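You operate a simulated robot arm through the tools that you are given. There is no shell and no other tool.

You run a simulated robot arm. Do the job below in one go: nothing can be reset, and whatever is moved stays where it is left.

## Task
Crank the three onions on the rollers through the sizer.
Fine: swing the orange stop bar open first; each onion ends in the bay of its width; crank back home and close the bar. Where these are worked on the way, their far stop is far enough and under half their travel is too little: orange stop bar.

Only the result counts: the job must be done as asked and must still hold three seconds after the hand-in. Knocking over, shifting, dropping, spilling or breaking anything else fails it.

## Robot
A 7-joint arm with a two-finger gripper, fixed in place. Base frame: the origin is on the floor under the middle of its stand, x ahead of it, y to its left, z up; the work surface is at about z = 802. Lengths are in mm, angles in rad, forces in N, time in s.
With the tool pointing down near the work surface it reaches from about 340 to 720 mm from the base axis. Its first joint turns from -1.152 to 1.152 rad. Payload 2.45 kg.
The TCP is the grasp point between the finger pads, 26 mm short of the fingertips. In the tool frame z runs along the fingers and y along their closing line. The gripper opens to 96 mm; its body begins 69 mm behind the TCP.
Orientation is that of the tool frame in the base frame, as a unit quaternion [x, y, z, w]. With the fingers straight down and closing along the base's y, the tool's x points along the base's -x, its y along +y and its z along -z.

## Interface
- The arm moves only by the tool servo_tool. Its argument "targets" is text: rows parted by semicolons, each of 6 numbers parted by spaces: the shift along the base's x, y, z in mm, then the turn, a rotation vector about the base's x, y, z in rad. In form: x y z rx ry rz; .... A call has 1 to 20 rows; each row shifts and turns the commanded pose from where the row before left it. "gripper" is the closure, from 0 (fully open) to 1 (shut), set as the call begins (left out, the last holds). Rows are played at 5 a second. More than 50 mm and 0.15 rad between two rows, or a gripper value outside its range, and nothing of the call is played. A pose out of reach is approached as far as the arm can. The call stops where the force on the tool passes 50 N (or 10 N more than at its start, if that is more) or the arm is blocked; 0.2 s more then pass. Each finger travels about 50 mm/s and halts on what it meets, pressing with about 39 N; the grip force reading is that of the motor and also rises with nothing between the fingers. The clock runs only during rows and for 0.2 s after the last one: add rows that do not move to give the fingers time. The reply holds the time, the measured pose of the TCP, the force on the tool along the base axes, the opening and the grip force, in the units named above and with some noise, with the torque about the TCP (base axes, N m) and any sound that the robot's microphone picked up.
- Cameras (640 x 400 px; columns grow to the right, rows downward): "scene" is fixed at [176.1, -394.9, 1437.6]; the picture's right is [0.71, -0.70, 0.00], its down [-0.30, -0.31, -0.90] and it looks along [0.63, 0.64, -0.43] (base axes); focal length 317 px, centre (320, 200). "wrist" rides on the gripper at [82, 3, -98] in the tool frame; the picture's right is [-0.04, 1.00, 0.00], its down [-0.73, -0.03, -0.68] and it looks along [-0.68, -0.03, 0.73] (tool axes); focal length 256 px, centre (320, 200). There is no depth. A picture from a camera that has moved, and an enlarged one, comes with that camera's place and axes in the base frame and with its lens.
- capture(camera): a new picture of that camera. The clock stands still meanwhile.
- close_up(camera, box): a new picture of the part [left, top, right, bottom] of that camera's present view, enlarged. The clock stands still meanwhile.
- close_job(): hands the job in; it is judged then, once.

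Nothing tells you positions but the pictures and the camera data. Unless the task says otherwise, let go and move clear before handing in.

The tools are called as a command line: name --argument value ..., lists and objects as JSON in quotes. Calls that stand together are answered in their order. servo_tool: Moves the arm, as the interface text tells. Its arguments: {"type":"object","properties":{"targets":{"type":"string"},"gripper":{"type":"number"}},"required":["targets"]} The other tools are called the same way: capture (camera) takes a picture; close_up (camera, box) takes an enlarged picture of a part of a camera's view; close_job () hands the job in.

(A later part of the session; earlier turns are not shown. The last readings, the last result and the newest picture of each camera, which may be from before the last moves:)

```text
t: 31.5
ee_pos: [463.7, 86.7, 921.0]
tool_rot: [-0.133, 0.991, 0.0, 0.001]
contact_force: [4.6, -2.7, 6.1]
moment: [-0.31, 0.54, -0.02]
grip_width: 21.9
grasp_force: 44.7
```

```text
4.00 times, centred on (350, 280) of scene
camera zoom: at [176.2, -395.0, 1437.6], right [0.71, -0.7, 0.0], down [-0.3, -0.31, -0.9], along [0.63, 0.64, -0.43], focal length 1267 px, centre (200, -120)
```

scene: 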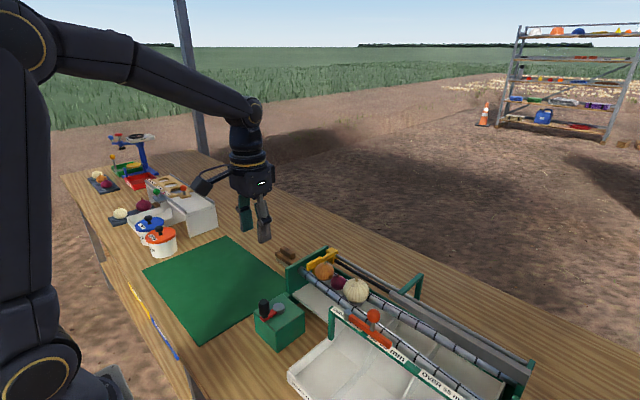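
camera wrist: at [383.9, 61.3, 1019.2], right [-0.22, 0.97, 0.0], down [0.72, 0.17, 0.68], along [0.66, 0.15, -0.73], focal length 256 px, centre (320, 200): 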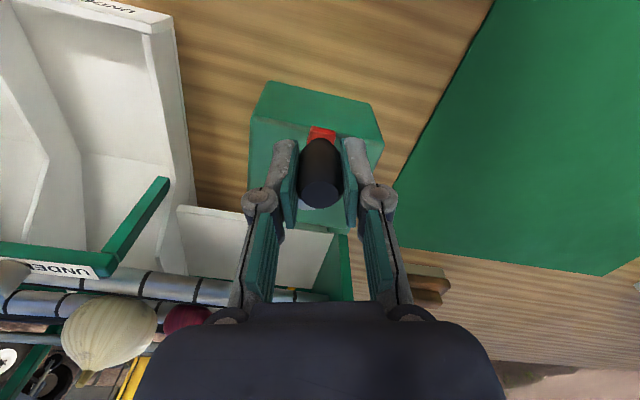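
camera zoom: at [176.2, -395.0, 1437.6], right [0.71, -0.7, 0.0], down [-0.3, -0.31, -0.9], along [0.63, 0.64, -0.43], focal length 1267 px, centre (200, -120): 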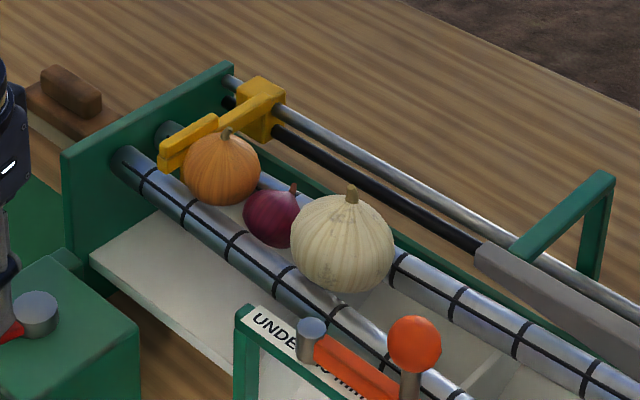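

Turning clockwise (from above) advances the yellow pusher — about 5 mm for 10°, with little force. I'll continue the arc slowly to about 110° and check the onions.

servo_tool --targets "1.31 5.36 0 0 0 0; 2.00 5.14 0 0 0 0; 2.66 4.84 0 0 0 0; 3.26 4.46 0 0 0 0; 3.82 3.98 0 0 0 0; 4.31 3.46 0 0 0 0; 4.71 2.86 0 0 0 0; 5.06 2.22 0 0 0 0; 0 0 0 0 0 0"

close_up --camera "scene" --box '[230, 230, 430, 355]'

capture --camera "wrist"

```text
t: 33.5
ee_pos: [492.3, 116.4, 919.6]
tool_rot: [-0.132, 0.991, 0.0, 0.001]
contact_force: [5.9, -22.7, 33.0]
moment: [-0.74, 0.1, -0.03]
grip_width: 22.2
grasp_force: 45.0
```

```text
3.20 times, centred on (330, 292) of scene
camera zoom: at [175.8, -395.6, 1437.5], right [0.71, -0.7, 0.0], down [-0.3, -0.31, -0.9], along [0.63, 0.64, -0.43], focal length 1014 px, centre (288, -96)
```

zoom: 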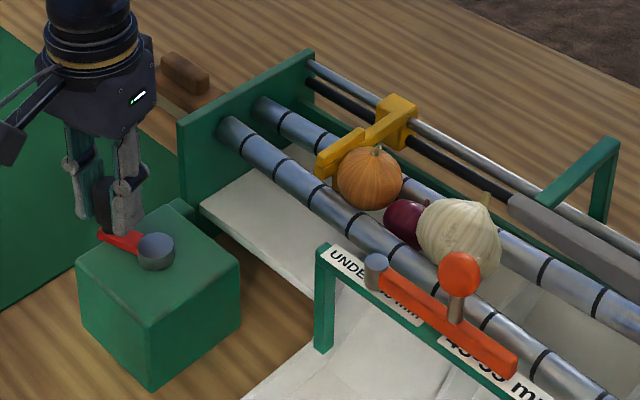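

```text
taken
camera wrist: at [411.6, 99.7, 1019.0], right [-0.22, 0.97, 0.0], down [0.71, 0.16, 0.68], along [0.66, 0.15, -0.73], focal length 256 px, centre (320, 200)
```

wrist: 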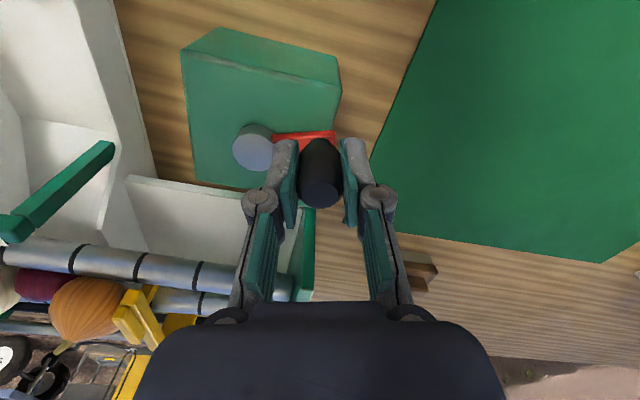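

The pusher has moved about 35 mm and the onions travel with it. There's some radial load, so my circle is slightly too large; I'll relax the grip point and read the forces.

servo_tool --targets "0 -2.3 0 0 0 0; 0 0 0 0 0 0"

```text
t: 34.1
ee_pos: [491.4, 117.5, 920.3]
tool_rot: [-0.133, 0.991, 0.001, 0.001]
contact_force: [4.8, -13.0, 31.6]
moment: [-0.25, -0.3, -0.03]
grip_width: 22.5
grasp_force: 45.1
```

servo_tool --targets "-0.5 -1.2 1.3 0 0 0; 0 0 0 0 0 0"

```text
t: 34.7
ee_pos: [488.9, 117.9, 919.8]
tool_rot: [-0.134, 0.991, 0.001, -0.002]
contact_force: [1.6, -0.9, 1.9]
moment: [0.37, -1.28, 0.01]
grip_width: 22.4
grasp_force: 44.6
```

Forces are near zero now; refitting gives a TCP circle centred at about (504.8, 77.1) with radius 40.9. I'll continue on that circle.

servo_tool --targets "5.18 1.44 0 0 0 0; 5.29 0.75 0 0 0 0; 5.34 0.05 0 0 0 0; 5.30 -0.65 0 0 0 0; 0 0 0 0 0 0"

close_up --camera "scene" --box '[230, 230, 430, 355]'

```text
t: 35.9
ee_pos: [512.2, 119.8, 920.4]
tool_rot: [-0.133, 0.991, 0.0, 0.0]
contact_force: [1.2, 12.5, -4.0]
moment: [0.27, 0.32, 0.01]
grip_width: 22.5
grasp_force: 44.9
```

```text
3.20 times, centred on (330, 292) of scene
camera zoom: at [176.3, -394.5, 1437.7], right [0.71, -0.7, 0.0], down [-0.3, -0.31, -0.9], along [0.63, 0.64, -0.43], focal length 1014 px, centre (288, -96)
```

zoom: 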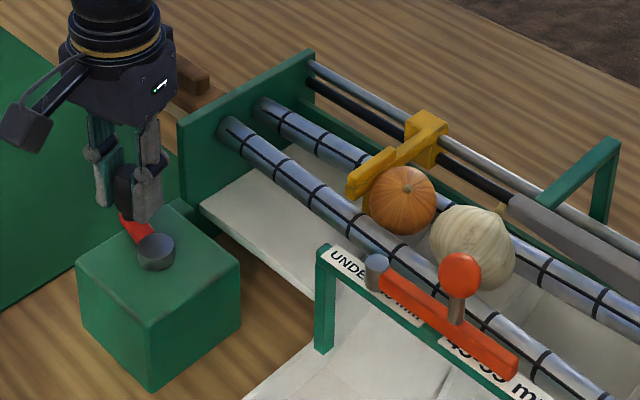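

The purple onion is no longer visible between the others; I'll zoom in to see where it went before turning further.

close_up --camera "scene" --box '[300, 260, 420, 340]'

close_up --camera "wrist" --box '[0, 100, 320, 400]'

capture --camera "scene"

```text
5.00 times, centred on (360, 300) of scene
camera zoom: at [176.3, -394.5, 1437.7], right [0.71, -0.7, 0.0], down [-0.3, -0.31, -0.9], along [0.63, 0.64, -0.43], focal length 1584 px, centre (120, -300)
```

zoom: 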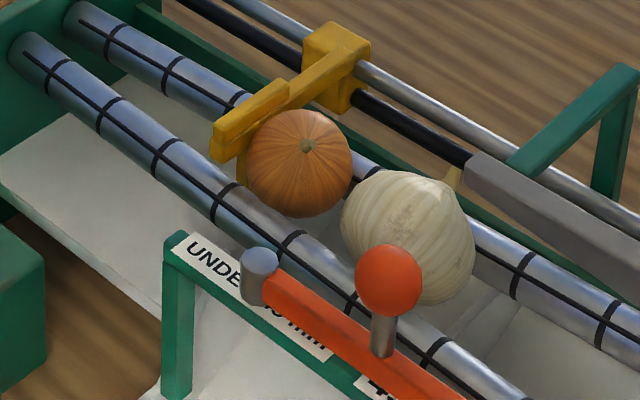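

```text
1.33 times, centred on (160, 250) of wrist
camera zoom: at [431.1, 100.0, 1018.7], right [-0.23, 0.97, 0.0], down [0.71, 0.16, 0.68], along [0.66, 0.15, -0.73], focal length 341 px, centre (533, 133)
```

zoom: 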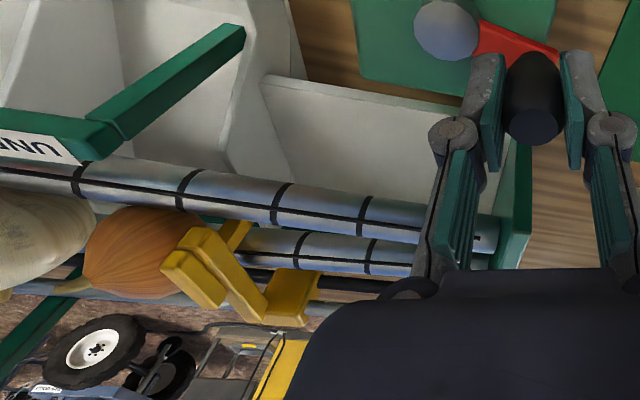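

```text
taken
```

scene: 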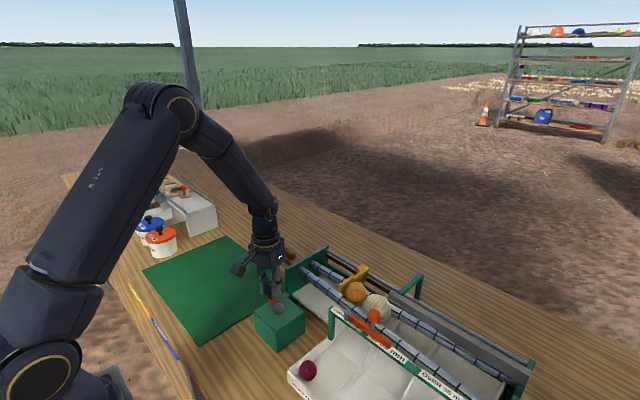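

The purple onion has dropped into the "under 45 mm" bay at the front — right where it belongs. I'll continue cranking on a slightly corrected circle, watching the orange and white onions.

servo_tool --targets "5.48 -0.28 0 0 0 0; 5.21 -1.87 0 0 0 0; 4.92 -2.53 0 0 0 0; 4.54 -3.16 0 0 0 0; 0 0 0 0 0 0"

close_up --camera "scene" --box '[230, 230, 470, 390]'

```text
t: 37.1
ee_pos: [532.2, 109.2, 919.2]
tool_rot: [-0.132, 0.991, -0.001, -0.002]
contact_force: [-0.9, -2.3, -15.4]
moment: [0.17, -1.04, -0.02]
grip_width: 22.4
grasp_force: 45.3
```

```text
2.50 times, centred on (350, 310) of scene
camera zoom: at [176.3, -394.9, 1437.6], right [0.71, -0.7, 0.0], down [-0.3, -0.31, -0.9], along [0.63, 0.64, -0.43], focal length 792 px, centre (245, -75)
```

zoom: 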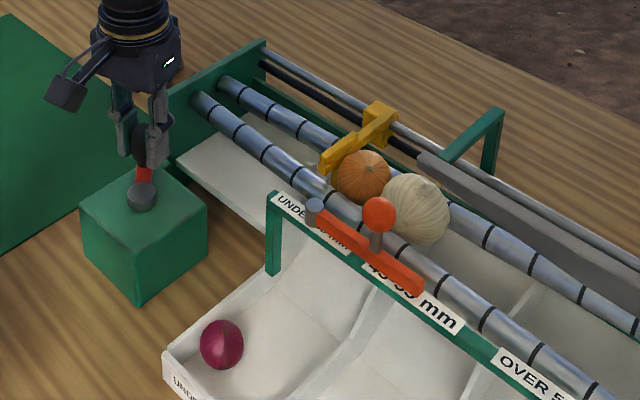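

Moving smoothly with almost no lateral force. I'll continue through the +x side.

servo_tool --targets "4.1 -3.72 -0.6 0 0 0; 3.57 -4.22 0 0 0 0; 3.0 -4.65 0 0 0 0; 2.36 -5.01 0 0 0 0; 0 0 0 0 0 0"

close_up --camera "scene" --box '[230, 230, 470, 390]'

```text
t: 38.3
ee_pos: [541.5, 91.5, 918.7]
tool_rot: [-0.134, 0.991, 0.0, -0.003]
contact_force: [-27.8, -7.3, 17.9]
moment: [-0.01, 0.13, -0.01]
grip_width: 22.3
grasp_force: 45.1
```

```text
2.50 times, centred on (350, 310) of scene
camera zoom: at [175.1, -395.2, 1437.7], right [0.71, -0.7, 0.0], down [-0.3, -0.31, -0.9], along [0.63, 0.64, -0.43], focal length 792 px, centre (245, -75)
```

zoom: 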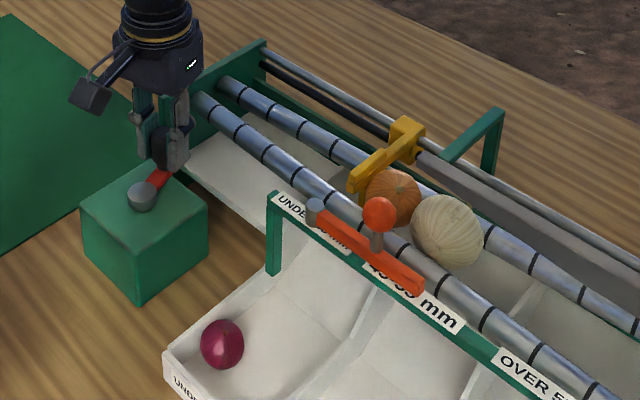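

The x-force shows my circle is a few mm too wide on this side. I'll relax inward and re-read.

servo_tool --targets "-3 0 0.7 0 0 0; 0 0 0 0 0 0"

capture --camera "wrist"

```text
t: 38.9
ee_pos: [542.7, 93.2, 919.4]
tool_rot: [-0.133, 0.991, 0.0, 0.0]
contact_force: [-0.2, -0.1, -14.0]
moment: [-0.28, 0.79, -0.01]
grip_width: 22.4
grasp_force: 44.8
```

```text
taken
camera wrist: at [461.7, 74.4, 1018.8], right [-0.23, 0.97, 0.0], down [0.72, 0.17, 0.68], along [0.66, 0.15, -0.73], focal length 256 px, centre (320, 200)
```

wrist: 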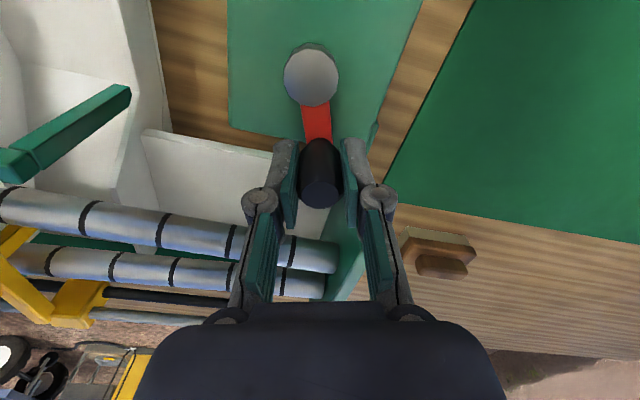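

Forces are near zero again; a circle centred at (504, 79) with radius 40.5 fits all the points. I'll continue on it.

servo_tool --targets "1.2 -5.07 -0.4 0 0 0; 0.66 -5.26 0 0 0 0; -0.02 -5.30 0 0 0 0; -0.71 -5.24 0 0 0 0; -1.4 -5.12 0 0 0 0; 0 0 0 0 0 0"

close_up --camera "scene" --box '[230, 230, 470, 390]'

```text
t: 40.3
ee_pos: [541.5, 67.7, 919.9]
tool_rot: [-0.133, 0.991, 0.0, 0.0]
contact_force: [2.8, 1.9, -26.5]
moment: [0.07, -0.29, -0.02]
grip_width: 22.5
grasp_force: 44.9
```

```text
2.50 times, centred on (350, 310) of scene
camera zoom: at [176.7, -394.8, 1437.6], right [0.71, -0.7, 0.0], down [-0.3, -0.31, -0.9], along [0.63, 0.64, -0.43], focal length 792 px, centre (245, -75)
```

zoom: 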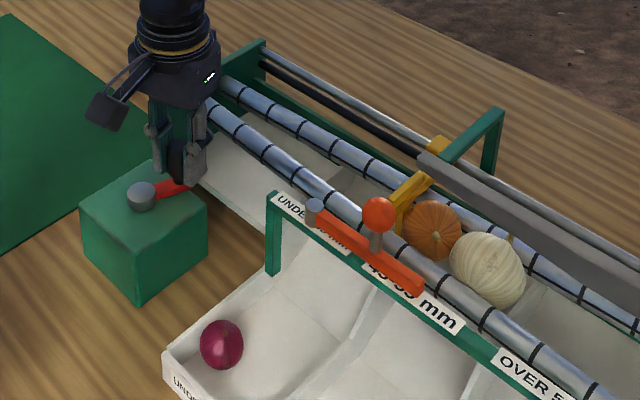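

Going well; the pusher passes under the grey beam as designed. I'll ease z down 1 mm and continue.

servo_tool --targets "-2.05 -4.88 -1.1 0 0 0; -2.66 -4.58 0 0 0 0; -3.25 -4.19 0 0 0 0; -3.76 -3.73 0 0 0 0; -4.22 -3.2 0 0 0 0; 0 0 0 0 0 0"

close_up --camera "scene" --box '[230, 230, 470, 390]'

```text
t: 41.7
ee_pos: [526.8, 45.9, 919.6]
tool_rot: [-0.133, 0.991, 0.0, 0.001]
contact_force: [-1.5, 3.9, 16.7]
moment: [0.1, 0.17, 0.02]
grip_width: 22.2
grasp_force: 45.3
```

```text
2.50 times, centred on (350, 310) of scene
camera zoom: at [175.8, -394.8, 1437.7], right [0.71, -0.7, 0.0], down [-0.3, -0.31, -0.9], along [0.63, 0.64, -0.43], focal length 792 px, centre (245, -75)
```

zoom: 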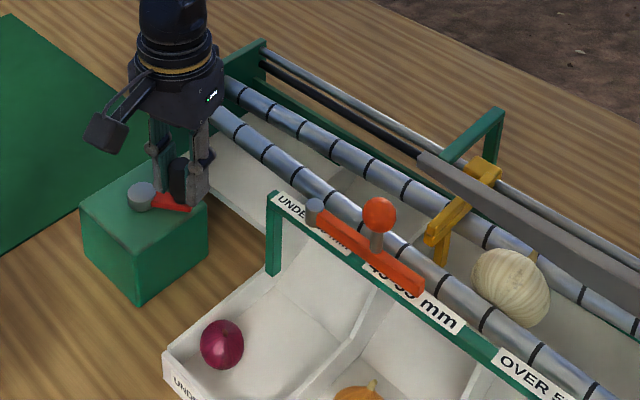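

The orange onion has dropped through into the middle (45–55 mm) bay. I'll keep cranking to bring the white one to the last bay.

servo_tool --targets "-4.6 -2.63 0.6 0 0 0; -4.9 -2.01 0 0 0 0; -5.12 -1.35 0 0 0 0; -5.26 -0.66 0 0 0 0; -5.3 0.02 0 0 0 0; 0 0 0 0 0 0"

close_up --camera "scene" --box '[260, 230, 540, 400]'

```text
t: 43.1
ee_pos: [501.0, 38.4, 919.8]
tool_rot: [-0.134, 0.991, 0.001, 0.001]
contact_force: [2.3, 16.6, 17.9]
moment: [0.5, -0.44, 0.01]
grip_width: 22.5
grasp_force: 45.1
```

```text
2.29 times, centred on (400, 315) of scene
camera zoom: at [175.9, -394.5, 1437.8], right [0.71, -0.7, 0.0], down [-0.3, -0.31, -0.9], along [0.63, 0.64, -0.43], focal length 724 px, centre (137, -63)
```

zoom: 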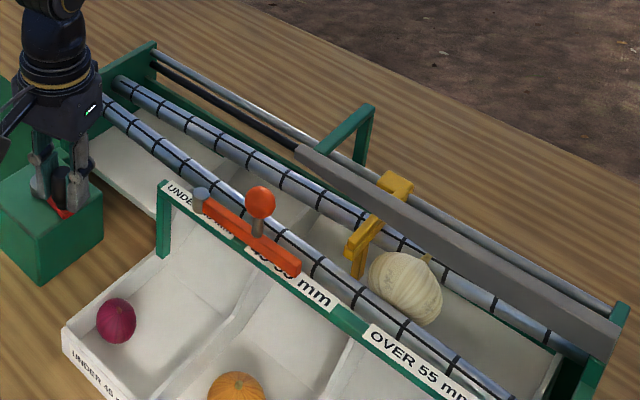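

The white onion is nearing the last bay and sinking between the rollers. I'll continue with a small inward correction.

servo_tool --targets "-5.24 2.0 0.6 0 0 0; -5.12 1.4 0 0 0 0; -4.88 2.05 0 0 0 0; -4.58 2.66 0 0 0 0; -4.19 3.25 0 0 0 0; 0 0 0 0 0 0"

close_up --camera "scene" --box '[260, 230, 540, 400]'

```text
t: 44.5
ee_pos: [476.6, 49.3, 919.1]
tool_rot: [-0.134, 0.991, 0.0, 0.0]
contact_force: [11.4, 9.9, -13.3]
moment: [0.38, -0.81, 0.0]
grip_width: 22.2
grasp_force: 44.8
```

```text
2.29 times, centred on (400, 315) of scene
camera zoom: at [176.6, -394.6, 1437.7], right [0.71, -0.7, 0.0], down [-0.3, -0.31, -0.9], along [0.63, 0.64, -0.43], focal length 724 px, centre (137, -63)
```

zoom: 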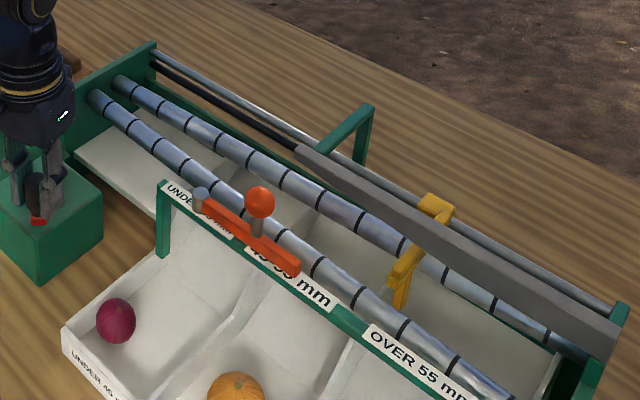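

The white onion has left the rollers. I'll check which bay it landed in before going further.

capture --camera "scene"

capture --camera "wrist"

close_up --camera "scene" --box '[300, 300, 460, 400]'

```text
taken
```

scene: 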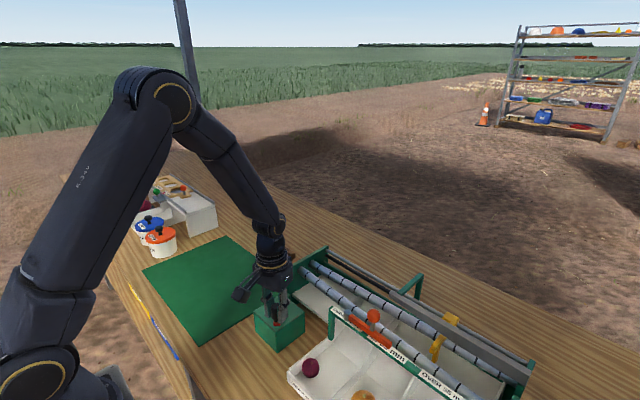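

```text
taken
camera wrist: at [396.7, 31.9, 1018.8], right [-0.22, 0.97, 0.0], down [0.72, 0.17, 0.68], along [0.66, 0.15, -0.73], focal length 256 px, centre (320, 200)
```

wrist: 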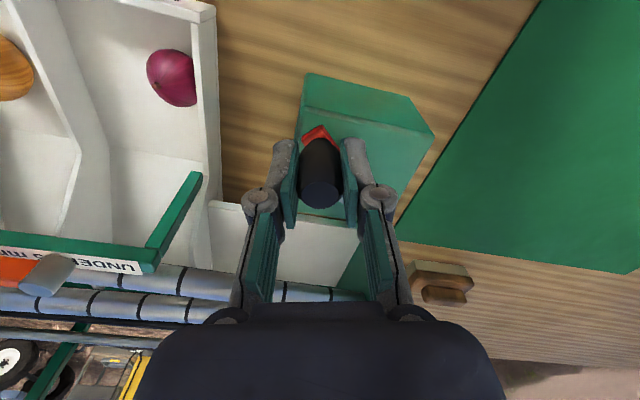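

```text
4.00 times, centred on (380, 350) of scene
camera zoom: at [176.6, -394.6, 1437.7], right [0.71, -0.7, 0.0], down [-0.3, -0.31, -0.9], along [0.63, 0.64, -0.43], focal length 1267 px, centre (80, -400)
```

zoom: 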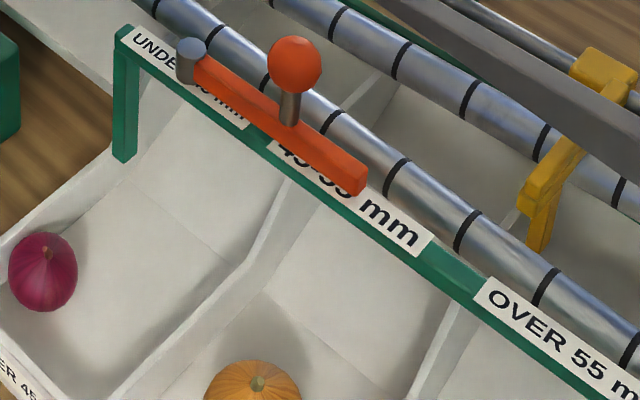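

I can see no white onion on the rollers or in the middle bay; it should be in the "over 55" bay outside this view. I'll look closer at that area before reversing.

close_up --camera "scene" --box '[400, 310, 540, 400]'

close_up --camera "wrist" --box '[0, 0, 160, 320]'

```text
4.44 times, centred on (470, 355) of scene
camera zoom: at [176.6, -394.6, 1437.7], right [0.71, -0.7, 0.0], down [-0.3, -0.31, -0.9], along [0.63, 0.64, -0.43], focal length 1408 px, centre (-347, -489)
```

zoom: 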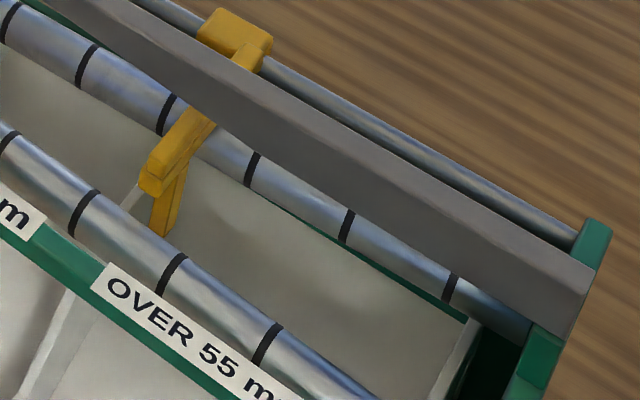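

```text
1.25 times, centred on (80, 160) of wrist
camera zoom: at [396.7, 31.9, 1018.8], right [-0.22, 0.97, 0.0], down [0.72, 0.17, 0.68], along [0.66, 0.15, -0.73], focal length 320 px, centre (620, 250)
```

zoom: 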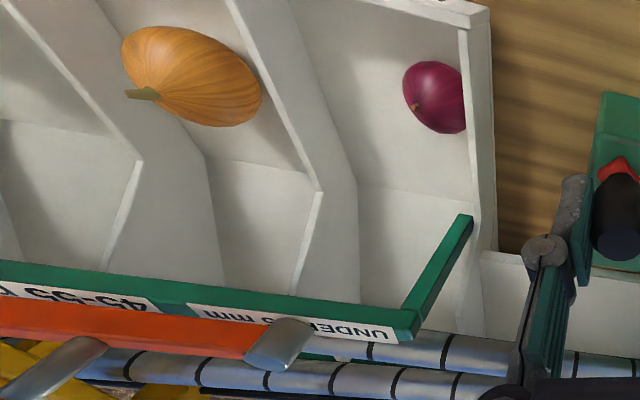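

All clear: the white onion dropped past the divider into the third bay. Now I'll crank back counter-clockwise along the refitted circle, in stages.

servo_tool --targets "4.98 -2.82 0 0 0 0; 4.73 -2.83 -0.3 0 0 0; 5.07 -2.16 0 0 0 0; 5.32 -1.42 0 0 0 0; 5.47 -0.68 0 0 0 0; 0 0 0 0 0 0"

close_up --camera "scene" --box '[230, 230, 510, 400]'

```text
t: 45.9
ee_pos: [501.4, 39.1, 920.3]
tool_rot: [-0.133, 0.991, 0.0, -0.002]
contact_force: [-0.7, 2.2, -2.6]
moment: [-0.34, 1.34, 0.0]
grip_width: 22.4
grasp_force: 44.5
```

```text
2.29 times, centred on (370, 315) of scene
camera zoom: at [176.2, -394.8, 1437.7], right [0.71, -0.7, 0.0], down [-0.3, -0.31, -0.9], along [0.63, 0.64, -0.43], focal length 724 px, centre (206, -63)
```

zoom: 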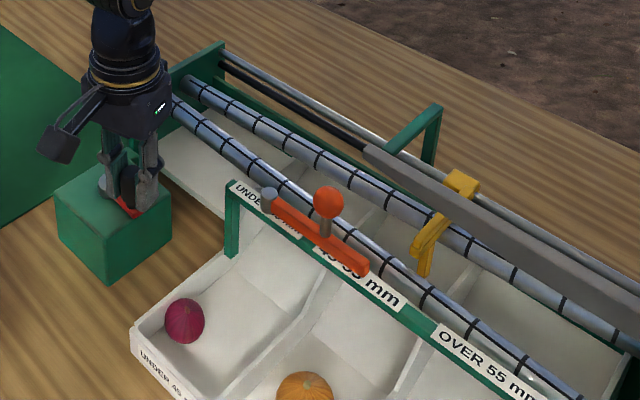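

Reversing freely with negligible force and the pusher is coming back. I'll continue the return arc.

servo_tool --targets "5.51 0.10 0 0 0 0; 5.45 0.86 0 0 0 0; 5.27 1.61 0 0 0 0; 4.99 2.33 0 0 0 0; 4.62 3.00 0 0 0 0; 4.16 3.62 0 0 0 0; 0 0 0 0 0 0"

```text
t: 47.5
ee_pos: [532.9, 52.2, 918.7]
tool_rot: [-0.133, 0.991, 0.001, 0.0]
contact_force: [6.0, -6.5, -23.3]
moment: [-0.19, -0.26, 0.0]
grip_width: 22.5
grasp_force: 44.5
```

servo_tool --targets "3.9 3.9 -1.0 0 0 0; 3.20 4.4 0 0 0 0; 2.43 4.99 0 0 0 0; 1.61 5.27 0 0 0 0; 0.86 5.45 0 0 0 0; 0.10 5.51 0 0 0 0; 0 0 0 0 0 0"

close_up --camera "scene" --box '[230, 230, 510, 400]'

```text
t: 49.1
ee_pos: [544.2, 81.3, 920.3]
tool_rot: [-0.134, 0.991, 0.0, 0.0]
contact_force: [-6.4, 0.3, 14.5]
moment: [0.06, 0.0, 0.02]
grip_width: 22.4
grasp_force: 44.6
```

```text
2.29 times, centred on (370, 315) of scene
camera zoom: at [175.7, -394.9, 1437.7], right [0.71, -0.7, 0.0], down [-0.3, -0.31, -0.9], along [0.63, 0.64, -0.43], focal length 724 px, centre (206, -63)
```

zoom: 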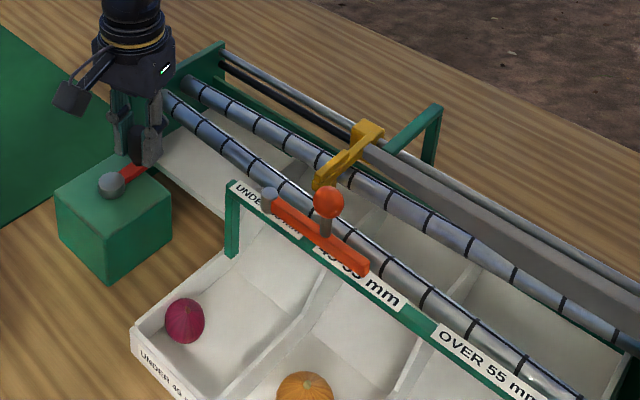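

servo_tool --targets "-1.2 5.7 0.6 0 0 0; -1.45 5.5 0 0 0 0; -2.15 5.1 0 0 0 0; -2.85 4.75 0 0 0 0; -3.47 4.28 0 0 0 0; -4.03 3.76 0 0 0 0; 0 0 0 0 0 0"

```text
t: 50.7
ee_pos: [529.9, 111.3, 920.0]
tool_rot: [-0.133, 0.991, 0.0, 0.001]
contact_force: [4.6, 6.0, 18.2]
moment: [0.18, -0.22, 0.03]
grip_width: 22.3
grasp_force: 45.1
```

The return is going smoothly. I'll continue through the +y side toward home.

servo_tool --targets "-4.3 3.4 0.7 0 0 0; -4.85 2.60 0 0 0 0; -5.21 1.79 0 0 0 0; -5.41 1.06 0 0 0 0; -5.50 0.28 0 0 0 0; -5.49 -0.48 0 0 0 0; 0 0 0 0 0 0"

close_up --camera "scene" --box '[230, 230, 510, 400]'

```text
t: 52.3
ee_pos: [496.9, 119.0, 920.2]
tool_rot: [-0.132, 0.991, -0.001, -0.001]
contact_force: [0.5, -6.2, 23.2]
moment: [-0.21, -0.01, 0.0]
grip_width: 22.4
grasp_force: 45.2
```

```text
2.29 times, centred on (370, 315) of scene
camera zoom: at [175.8, -395.2, 1437.6], right [0.71, -0.7, 0.0], down [-0.3, -0.31, -0.9], along [0.63, 0.64, -0.43], focal length 724 px, centre (206, -63)
```

zoom: 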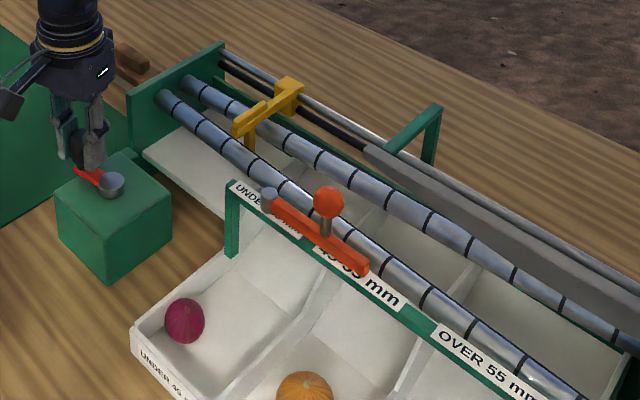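

servo_tool --targets "-5.6 -1.7 0.8 0 0 0; -5.14 -2.1 0 0 0 0; -4.82 -2.67 0 0 0 0; -4.40 -3.32 0 0 0 0; -3.9 -3.9 0 0 0 0; -3.32 -4.4 0 0 0 0; 0 0 0 0 0 0"

close_up --camera "scene" --box '[230, 230, 390, 330]'

```text
t: 53.9
ee_pos: [471.4, 101.3, 920.2]
tool_rot: [-0.133, 0.991, 0.0, -0.003]
contact_force: [1.4, -0.9, -36.8]
moment: [-0.06, 0.03, 0.0]
grip_width: 22.5
grasp_force: 45.0
```

```text
4.00 times, centred on (310, 280) of scene
camera zoom: at [176.7, -394.8, 1437.6], right [0.71, -0.7, 0.0], down [-0.3, -0.31, -0.9], along [0.63, 0.64, -0.43], focal length 1267 px, centre (360, -120)
```

zoom: 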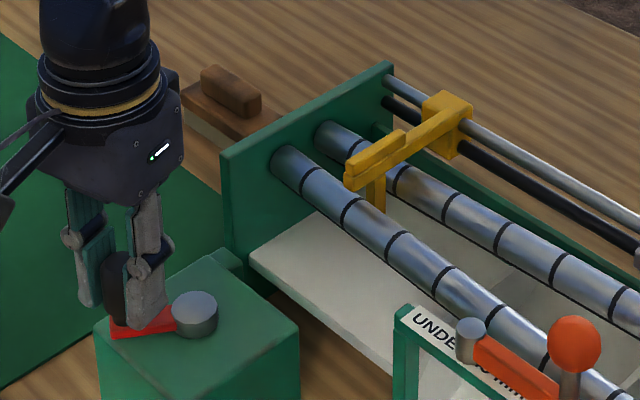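

Close to home. I'll ease z and turn the last part carefully toward the starting angle.

servo_tool --targets "-2.74 -4.55 -1.5 0 0 0; -1.97 -5.14 0 0 0 0; -1.24 -5.37 0 0 0 0; 0 0 0 0 0 0"

close_up --camera "scene" --box '[230, 230, 390, 330]'

```text
t: 54.9
ee_pos: [464.5, 85.3, 920.3]
tool_rot: [-0.133, 0.991, 0.0, -0.001]
contact_force: [-17.7, 2.7, 10.1]
moment: [0.01, 0.7, 0.0]
grip_width: 22.2
grasp_force: 44.3
```

```text
4.00 times, centred on (310, 280) of scene
camera zoom: at [175.5, -394.8, 1437.7], right [0.71, -0.7, 0.0], down [-0.3, -0.31, -0.9], along [0.63, 0.64, -0.43], focal length 1267 px, centre (360, -120)
```

zoom: 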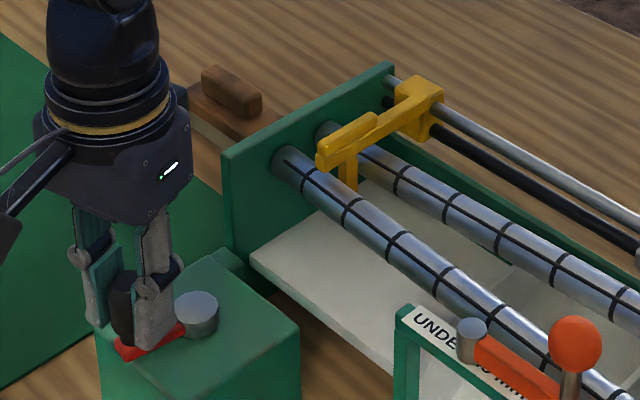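

servo_tool --targets "-1.4 -3.0 0.4 0 0 0; -0.4 -3.1 0 0 0 0; 0 0 0 0 0 0"

close_up --camera "scene" --box '[240, 230, 400, 330]'

```text
t: 55.7
ee_pos: [465.1, 79.8, 919.3]
tool_rot: [-0.132, 0.991, 0.0, 0.0]
contact_force: [-6.2, 0.0, -4.4]
moment: [-0.25, 0.94, 0.0]
grip_width: 22.1
grasp_force: 45.2
```

```text
4.00 times, centred on (320, 280) of scene
camera zoom: at [176.1, -394.9, 1437.7], right [0.71, -0.7, 0.0], down [-0.3, -0.31, -0.9], along [0.63, 0.64, -0.43], focal length 1267 px, centre (320, -120)
```

zoom: 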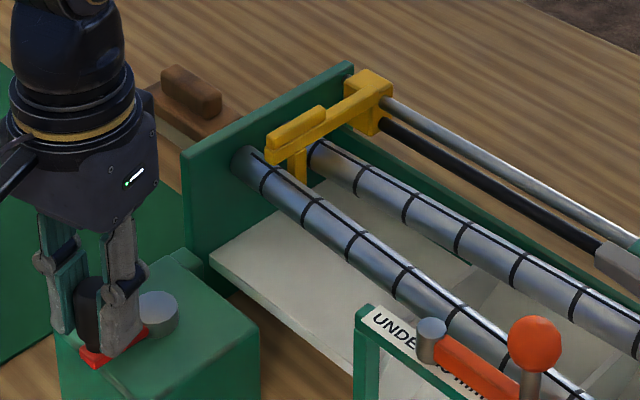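

The pusher matches its starting position in the picture. I'll nudge a little further to feel whether it's at the home stop.

servo_tool --targets "-0.5 -2.5 0 0 0 0; 0 0 0 0 0 0"

close_up --camera "scene" --box '[240, 230, 400, 330]'

```text
t: 56.3
ee_pos: [463.4, 80.3, 920.6]
tool_rot: [-0.135, 0.991, 0.002, 0.002]
contact_force: [2.0, 11.3, -12.0]
moment: [0.25, 0.29, -0.01]
grip_width: 22.3
grasp_force: 44.2
```

```text
4.00 times, centred on (320, 280) of scene
camera zoom: at [176.4, -394.6, 1437.7], right [0.71, -0.7, 0.0], down [-0.3, -0.31, -0.9], along [0.63, 0.64, -0.43], focal length 1267 px, centre (320, -120)
```

zoom: 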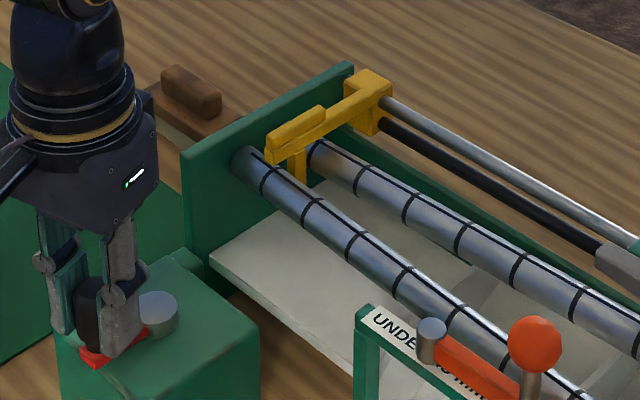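

It's at the home stop (it didn't move and the force rose). I'll relax, release the handle and rise straight up.

servo_tool --targets "0.3 2.0 -0.5 0 0 0; 0 0 0 0 0 0"

servo_tool --targets "0 0 0 0 0 0; 0 0 0 0 0 0; 0 0 0 0 0 0" --gripper 0.5

servo_tool --targets "0 0 15 0 0 0; 0 0 25 0 0 0; 0 0 40 0 0 0; 0 0 40 0 0 0; 0 0 40 0 0 0; 0 0 40 0 0 0; 0 0 0 0 0 0"

capture --camera "scene"

capture --camera "wrist"

```text
t: 56.9
ee_pos: [463.4, 80.3, 920.4]
tool_rot: [-0.132, 0.991, 0.001, 0.002]
contact_force: [0.7, 2.1, 0.6]
moment: [0.25, -0.86, -0.01]
grip_width: 22.2
grasp_force: 44.5
```

```text
t: 57.7
ee_pos: [462.3, 80.4, 919.3]
tool_rot: [-0.133, 0.991, 0.0, -0.001]
contact_force: [0.6, 0.0, 0.0]
moment: [0.03, -0.02, -0.01]
grip_width: 48.2
grasp_force: 0.1
```

```text
t: 59.3
ee_pos: [462.9, 79.2, 1118.8]
tool_rot: [-0.132, 0.991, 0.0, 0.0]
contact_force: [-0.5, 0.1, 0.5]
moment: [0.04, -0.06, 0.01]
grip_width: 47.9
grasp_force: 0.0
```

```text
taken
```

scene: 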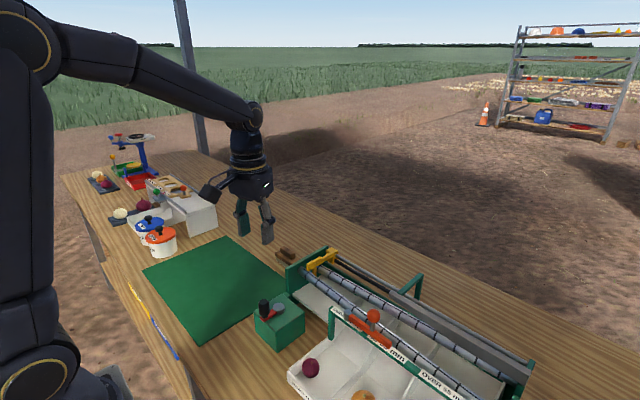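

```text
taken
camera wrist: at [383.1, 61.4, 1218.6], right [-0.22, 0.97, 0.0], down [0.72, 0.16, 0.68], along [0.66, 0.15, -0.73], focal length 256 px, centre (320, 200)
```

wrist: 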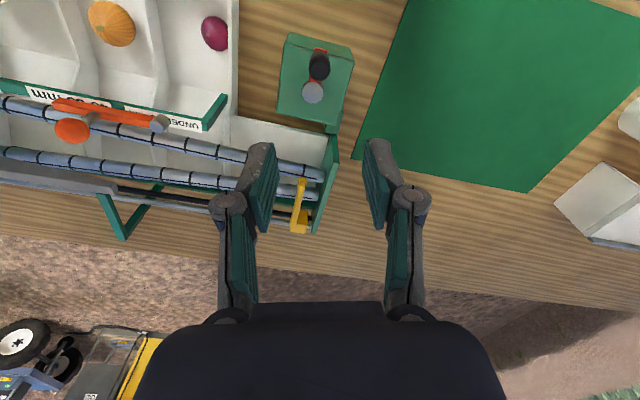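

Crank is back home and both visible onions are in place. Next I'll move above the opened bar's ball at about (557, -151) with the fingers set across the bar, and check the third bay on the way.

servo_tool --targets "7.24 -17.7 0 0 0 -0.141; 7.24 -17.7 0 0 0 -0.141; 7.24 -17.7 0 0 0 -0.141; 7.24 -17.7 0 0 0 -0.141; 7.24 -17.7 0 0 0 -0.141; 7.24 -17.7 0 0 0 -0.141; 7.24 -17.7 0 0 0 -0.141; 7.24 -17.7 0 0 0 -0.141; 7.24 -17.7 0 0 0 -0.141; 7.24 -17.7 0 0 0 -0.141; 7.24 -17.7 0 0 0 -0.141; 7.24 -17.7 0 0 0 -0.141; 7.24 -17.7 0 0 0 -0.141; 0 0 0 0 0 0; 0 0 0 0 0 0" --gripper 0.55

capture --camera "wrist"

close_up --camera "scene" --box '[260, 230, 540, 400]'

```text
t: 62.5
ee_pos: [558.1, -152.5, 1118.5]
tool_rot: [0.706, 0.708, 0.0, 0.0]
contact_force: [0.1, 0.1, 0.2]
moment: [0.0, 0.0, 0.03]
grip_width: 43.0
grasp_force: 0.1
```

```text
taken
camera wrist: at [560.2, -70.4, 1218.9], right [1.0, -0.04, 0.0], down [-0.03, -0.73, 0.68], along [-0.02, -0.68, -0.73], focal length 256 px, centre (320, 200)
```

wrist: 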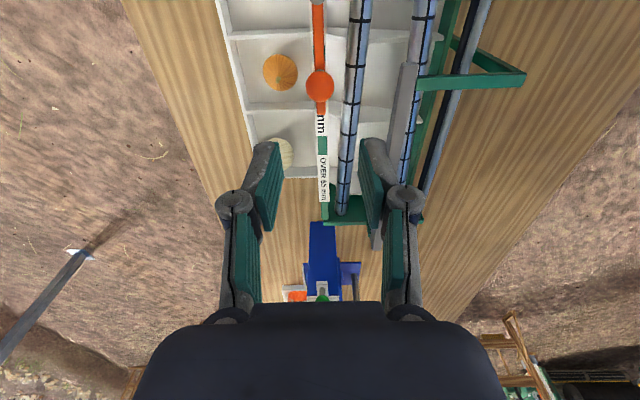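

```text
2.29 times, centred on (400, 315) of scene
camera zoom: at [176.1, -394.9, 1437.6], right [0.71, -0.7, 0.0], down [-0.3, -0.31, -0.9], along [0.63, 0.64, -0.43], focal length 724 px, centre (137, -63)
```

zoom: 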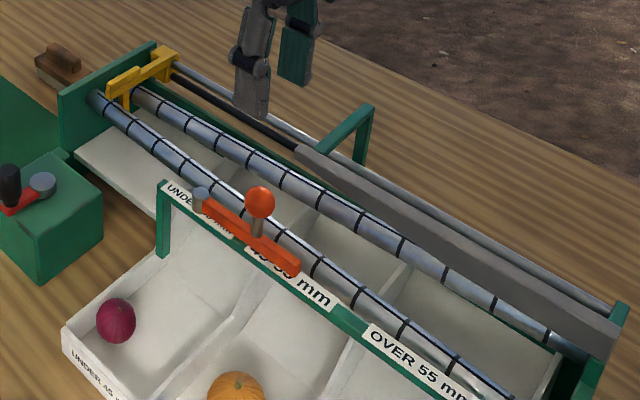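

The white onion is visible in the third ("over 55") bay. The ball is at about (558, -150); I'll descend around it.

servo_tool --targets "0 1.5 -35 0 0 0; 0 0 -35 0 0 0; 0 0 -33 0 0 0; 0 0 0 0 0 0"

capture --camera "wrist"

close_up --camera "scene" --box '[310, 220, 470, 340]'

```text
t: 63.5
ee_pos: [555.4, -149.9, 1017.0]
tool_rot: [0.706, 0.709, 0.0, 0.0]
contact_force: [0.0, 0.5, -0.9]
moment: [0.0, 0.02, -0.01]
grip_width: 43.2
grasp_force: 0.1
```

```text
taken
camera wrist: at [558.2, -68.6, 1116.5], right [1.0, -0.04, 0.0], down [-0.03, -0.73, 0.68], along [-0.02, -0.68, -0.73], focal length 256 px, centre (320, 200)
```

wrist: 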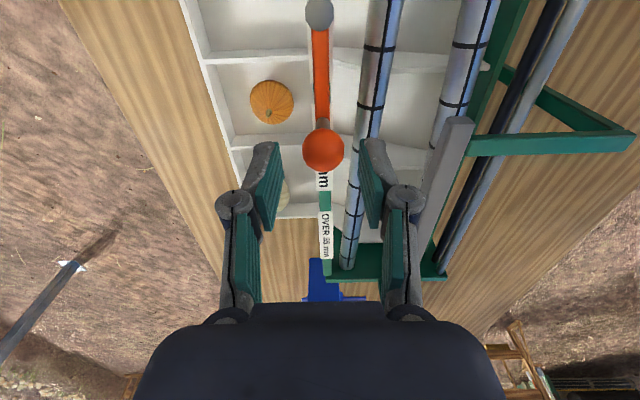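

```text
3.33 times, centred on (390, 280) of scene
camera zoom: at [176.1, -394.9, 1437.6], right [0.71, -0.7, 0.0], down [-0.3, -0.31, -0.9], along [0.63, 0.64, -0.43], focal length 1056 px, centre (87, -67)
```

zoom: 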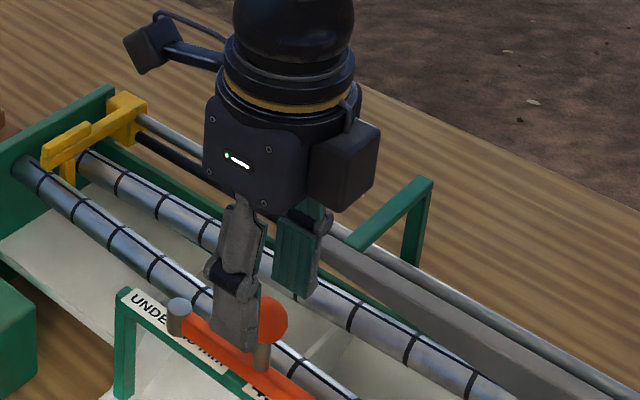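

servo_tool --targets "1 0 -10 0 0 0; 0 0 -10.5 0 0 0; 0 0 0 0 0 0"

servo_tool --targets "0 0 0 0 0 0; 0 0 0 0 0 0; 0 0 0 0 0 0; 0 0 0 0 0 0" --gripper 1.0

```text
t: 64.3
ee_pos: [557.9, -150.8, 996.2]
tool_rot: [0.706, 0.709, -0.001, -0.001]
contact_force: [0.1, -0.2, 0.8]
moment: [-0.05, -0.03, 0.01]
grip_width: 43.1
grasp_force: 0.1
```

```text
t: 65.3
ee_pos: [558.1, -151.1, 997.1]
tool_rot: [0.706, 0.708, 0.0, 0.0]
contact_force: [0.5, 0.7, -2.1]
moment: [0.0, -0.03, 0.0]
grip_width: 24.4
grasp_force: 45.0
```

Gripped. I'll swing the bar back toward closed along the same arc, turning the tool with it.

servo_tool --targets "8.0 0.7 0 0 0 0.1309; 7.9 1.8 0 0 0 0.1309; 7.6 2.8 0 0 0 0.1309; 7.15 3.77 0 0 0 0.1309; 6.6 4.66 0 0 0 0.1309; 0 0 0 0 0 0"

close_up --camera "scene" --box '[310, 220, 470, 340]'

```text
t: 66.7
ee_pos: [595.6, -138.3, 996.4]
tool_rot: [0.44, 0.898, 0.0, 0.002]
contact_force: [10.3, -16.8, 7.9]
moment: [-0.32, -0.24, 0.02]
grip_width: 24.3
grasp_force: 44.9
```

```text
3.33 times, centred on (390, 280) of scene
camera zoom: at [176.3, -395.3, 1437.5], right [0.71, -0.7, 0.0], down [-0.3, -0.31, -0.9], along [0.63, 0.64, -0.43], focal length 1056 px, centre (87, -67)
```

zoom: 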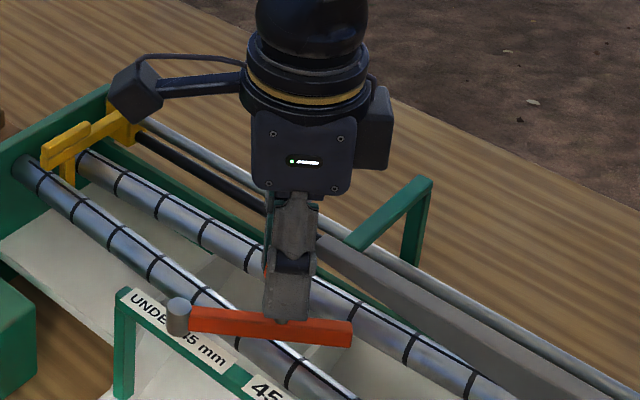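

servo_tool --targets "7.0 4.3 0.2 0 0 0.1309; 5.3 6.4 0 0 0 0.1309; 4.4 7.0 0 0 0 0.1309; 3.5 7.5 0 0 0 0.1309; 0 0 0 0 0 0"

close_up --camera "scene" --box '[310, 220, 470, 340]'

```text
t: 67.9
ee_pos: [615.9, -108.3, 996.7]
tool_rot: [0.192, 0.981, 0.0, 0.001]
contact_force: [14.0, -6.0, 3.6]
moment: [-0.11, -0.28, 0.08]
grip_width: 24.2
grasp_force: 44.5
```

```text
3.33 times, centred on (390, 280) of scene
camera zoom: at [176.5, -395.1, 1437.6], right [0.71, -0.7, 0.0], down [-0.3, -0.31, -0.9], along [0.63, 0.64, -0.43], focal length 1056 px, centre (87, -67)
```

zoom: 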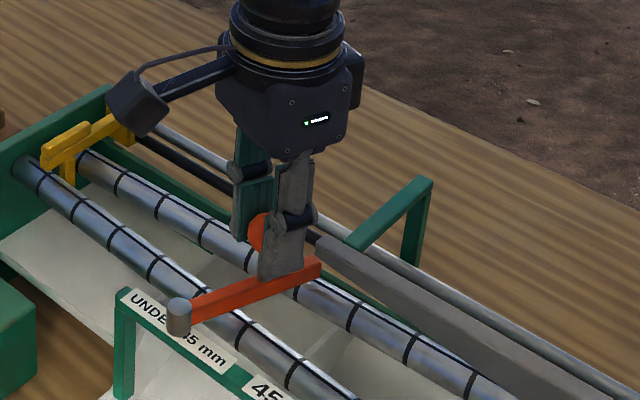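

servo_tool --targets "3.5 7.6 0 0 0 0.1309; 1.4 8.2 0 0 0 0.1309; 0.3 5.5 0 0 0 0.09; 0 0 0 0 0 0"

close_up --camera "scene" --box '[310, 220, 470, 340]'

capture --camera "wrist"

```text
t: 68.9
ee_pos: [618.4, -87.9, 995.4]
tool_rot: [0.018, 1.0, 0.0, -0.002]
contact_force: [-8.0, -1.2, 13.0]
moment: [0.13, 0.79, -0.19]
grip_width: 24.4
grasp_force: 44.8
```

```text
3.33 times, centred on (390, 280) of scene
camera zoom: at [175.7, -394.9, 1437.7], right [0.71, -0.7, 0.0], down [-0.3, -0.31, -0.9], along [0.63, 0.64, -0.43], focal length 1056 px, centre (87, -67)
```

zoom: 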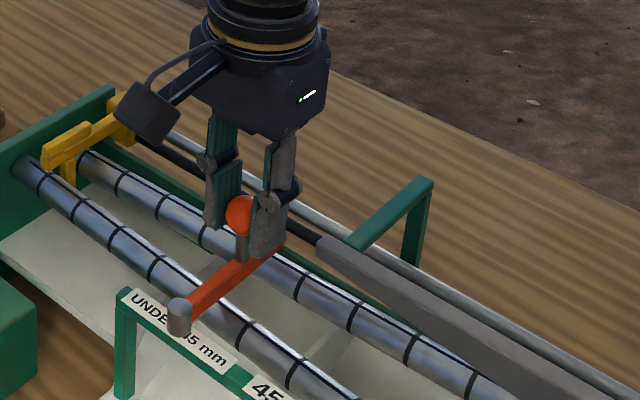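

```text
taken
camera wrist: at [537.4, -82.1, 1095.4], right [0.08, 1.0, 0.0], down [0.74, -0.06, 0.68], along [0.67, -0.05, -0.74], focal length 256 px, centre (320, 200)
```

wrist: 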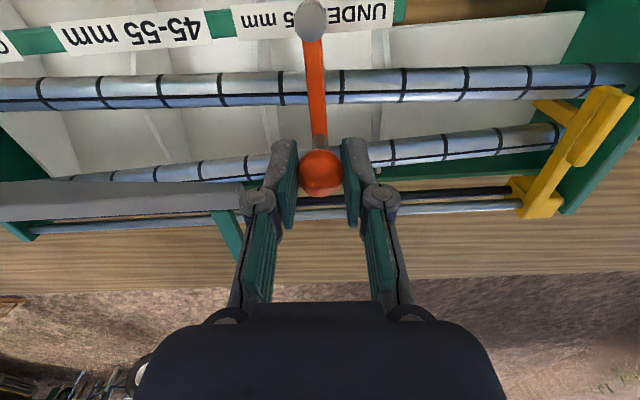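

The bar is nearly square across the rollers again. I'll nudge further toward +y to feel for the closed stop.

servo_tool --targets "-1 2.5 0.5 0 0 0.03; 0 0 0 0 0 0"

servo_tool --targets "0 2.5 0 0 0 0; 0 0 0 0 0 0"

```text
t: 69.5
ee_pos: [619.7, -88.5, 995.2]
tool_rot: [0.004, 1.0, 0.0, -0.001]
contact_force: [-1.4, -12.4, -6.8]
moment: [-0.14, -0.35, -0.09]
grip_width: 24.5
grasp_force: 45.1
```

```text
t: 70.1
ee_pos: [619.2, -87.9, 995.9]
tool_rot: [0.004, 1.0, -0.003, -0.001]
contact_force: [3.4, -26.9, -15.7]
moment: [-0.18, -0.48, 0.18]
grip_width: 24.1
grasp_force: 44.9
```

Force builds with no motion: that's the closed stop. I'll relax the push, release the ball and rise.

servo_tool --targets "0 -2 -0.5 0 0 0; 0 -1.6 0 0 0 0; 0 0 0 0 0 0"

servo_tool --targets "0 0 0 0 0 0; 0 0 0 0 0 0; 0 0 0 0 0 0" --gripper 0.5

servo_tool --targets "0 0 15 0 0 0; 0 0 25 0 0 0; 0 0 30 0 0 0; 0 0 40 0 0 0; 0 0 40 0 0 0; 0 0 0 0 0 0"

capture --camera "wrist"

close_up --camera "scene" --box '[240, 230, 400, 330]'

```text
t: 70.9
ee_pos: [619.2, -87.3, 995.9]
tool_rot: [0.003, 1.0, 0.0, 0.0]
contact_force: [-2.0, -15.3, -3.5]
moment: [-0.21, 0.47, -0.1]
grip_width: 24.6
grasp_force: 44.7
```

```text
t: 71.7
ee_pos: [619.0, -87.1, 995.4]
tool_rot: [0.003, 1.0, 0.001, 0.0]
contact_force: [0.4, 0.1, -0.1]
moment: [0.02, 0.0, 0.03]
grip_width: 48.0
grasp_force: 0.1
```

```text
t: 73.1
ee_pos: [621.4, -88.3, 1147.2]
tool_rot: [0.004, 1.0, 0.0, 0.0]
contact_force: [-0.7, -0.6, -0.3]
moment: [-0.03, -0.01, 0.03]
grip_width: 48.2
grasp_force: 0.0
```

```text
taken
camera wrist: at [539.3, -84.0, 1246.7], right [0.05, 1.0, 0.0], down [0.73, -0.03, 0.68], along [0.68, -0.03, -0.73], focal length 256 px, centre (320, 200)
```

wrist: 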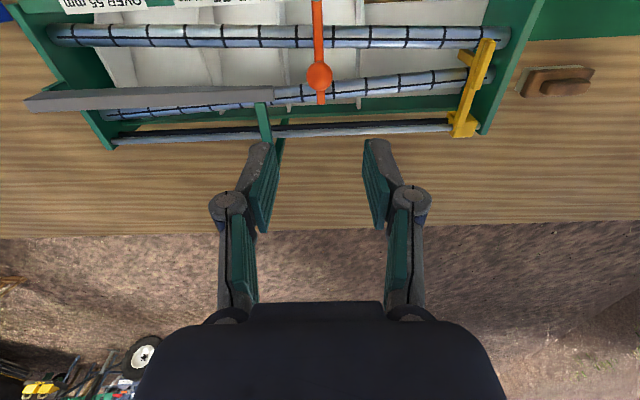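

```text
4.00 times, centred on (320, 280) of scene
camera zoom: at [176.1, -394.9, 1437.6], right [0.71, -0.7, 0.0], down [-0.3, -0.31, -0.9], along [0.63, 0.64, -0.43], focal length 1267 px, centre (320, -120)
```

zoom: 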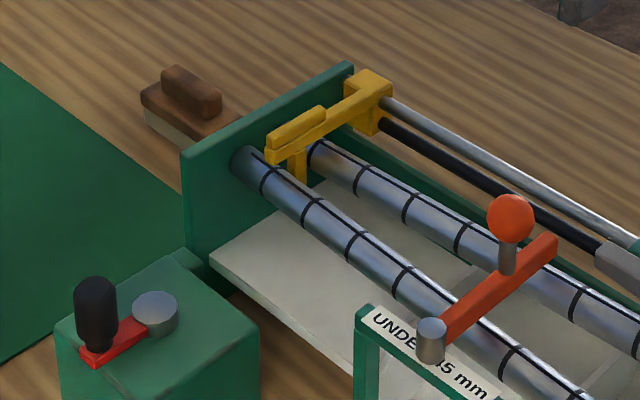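

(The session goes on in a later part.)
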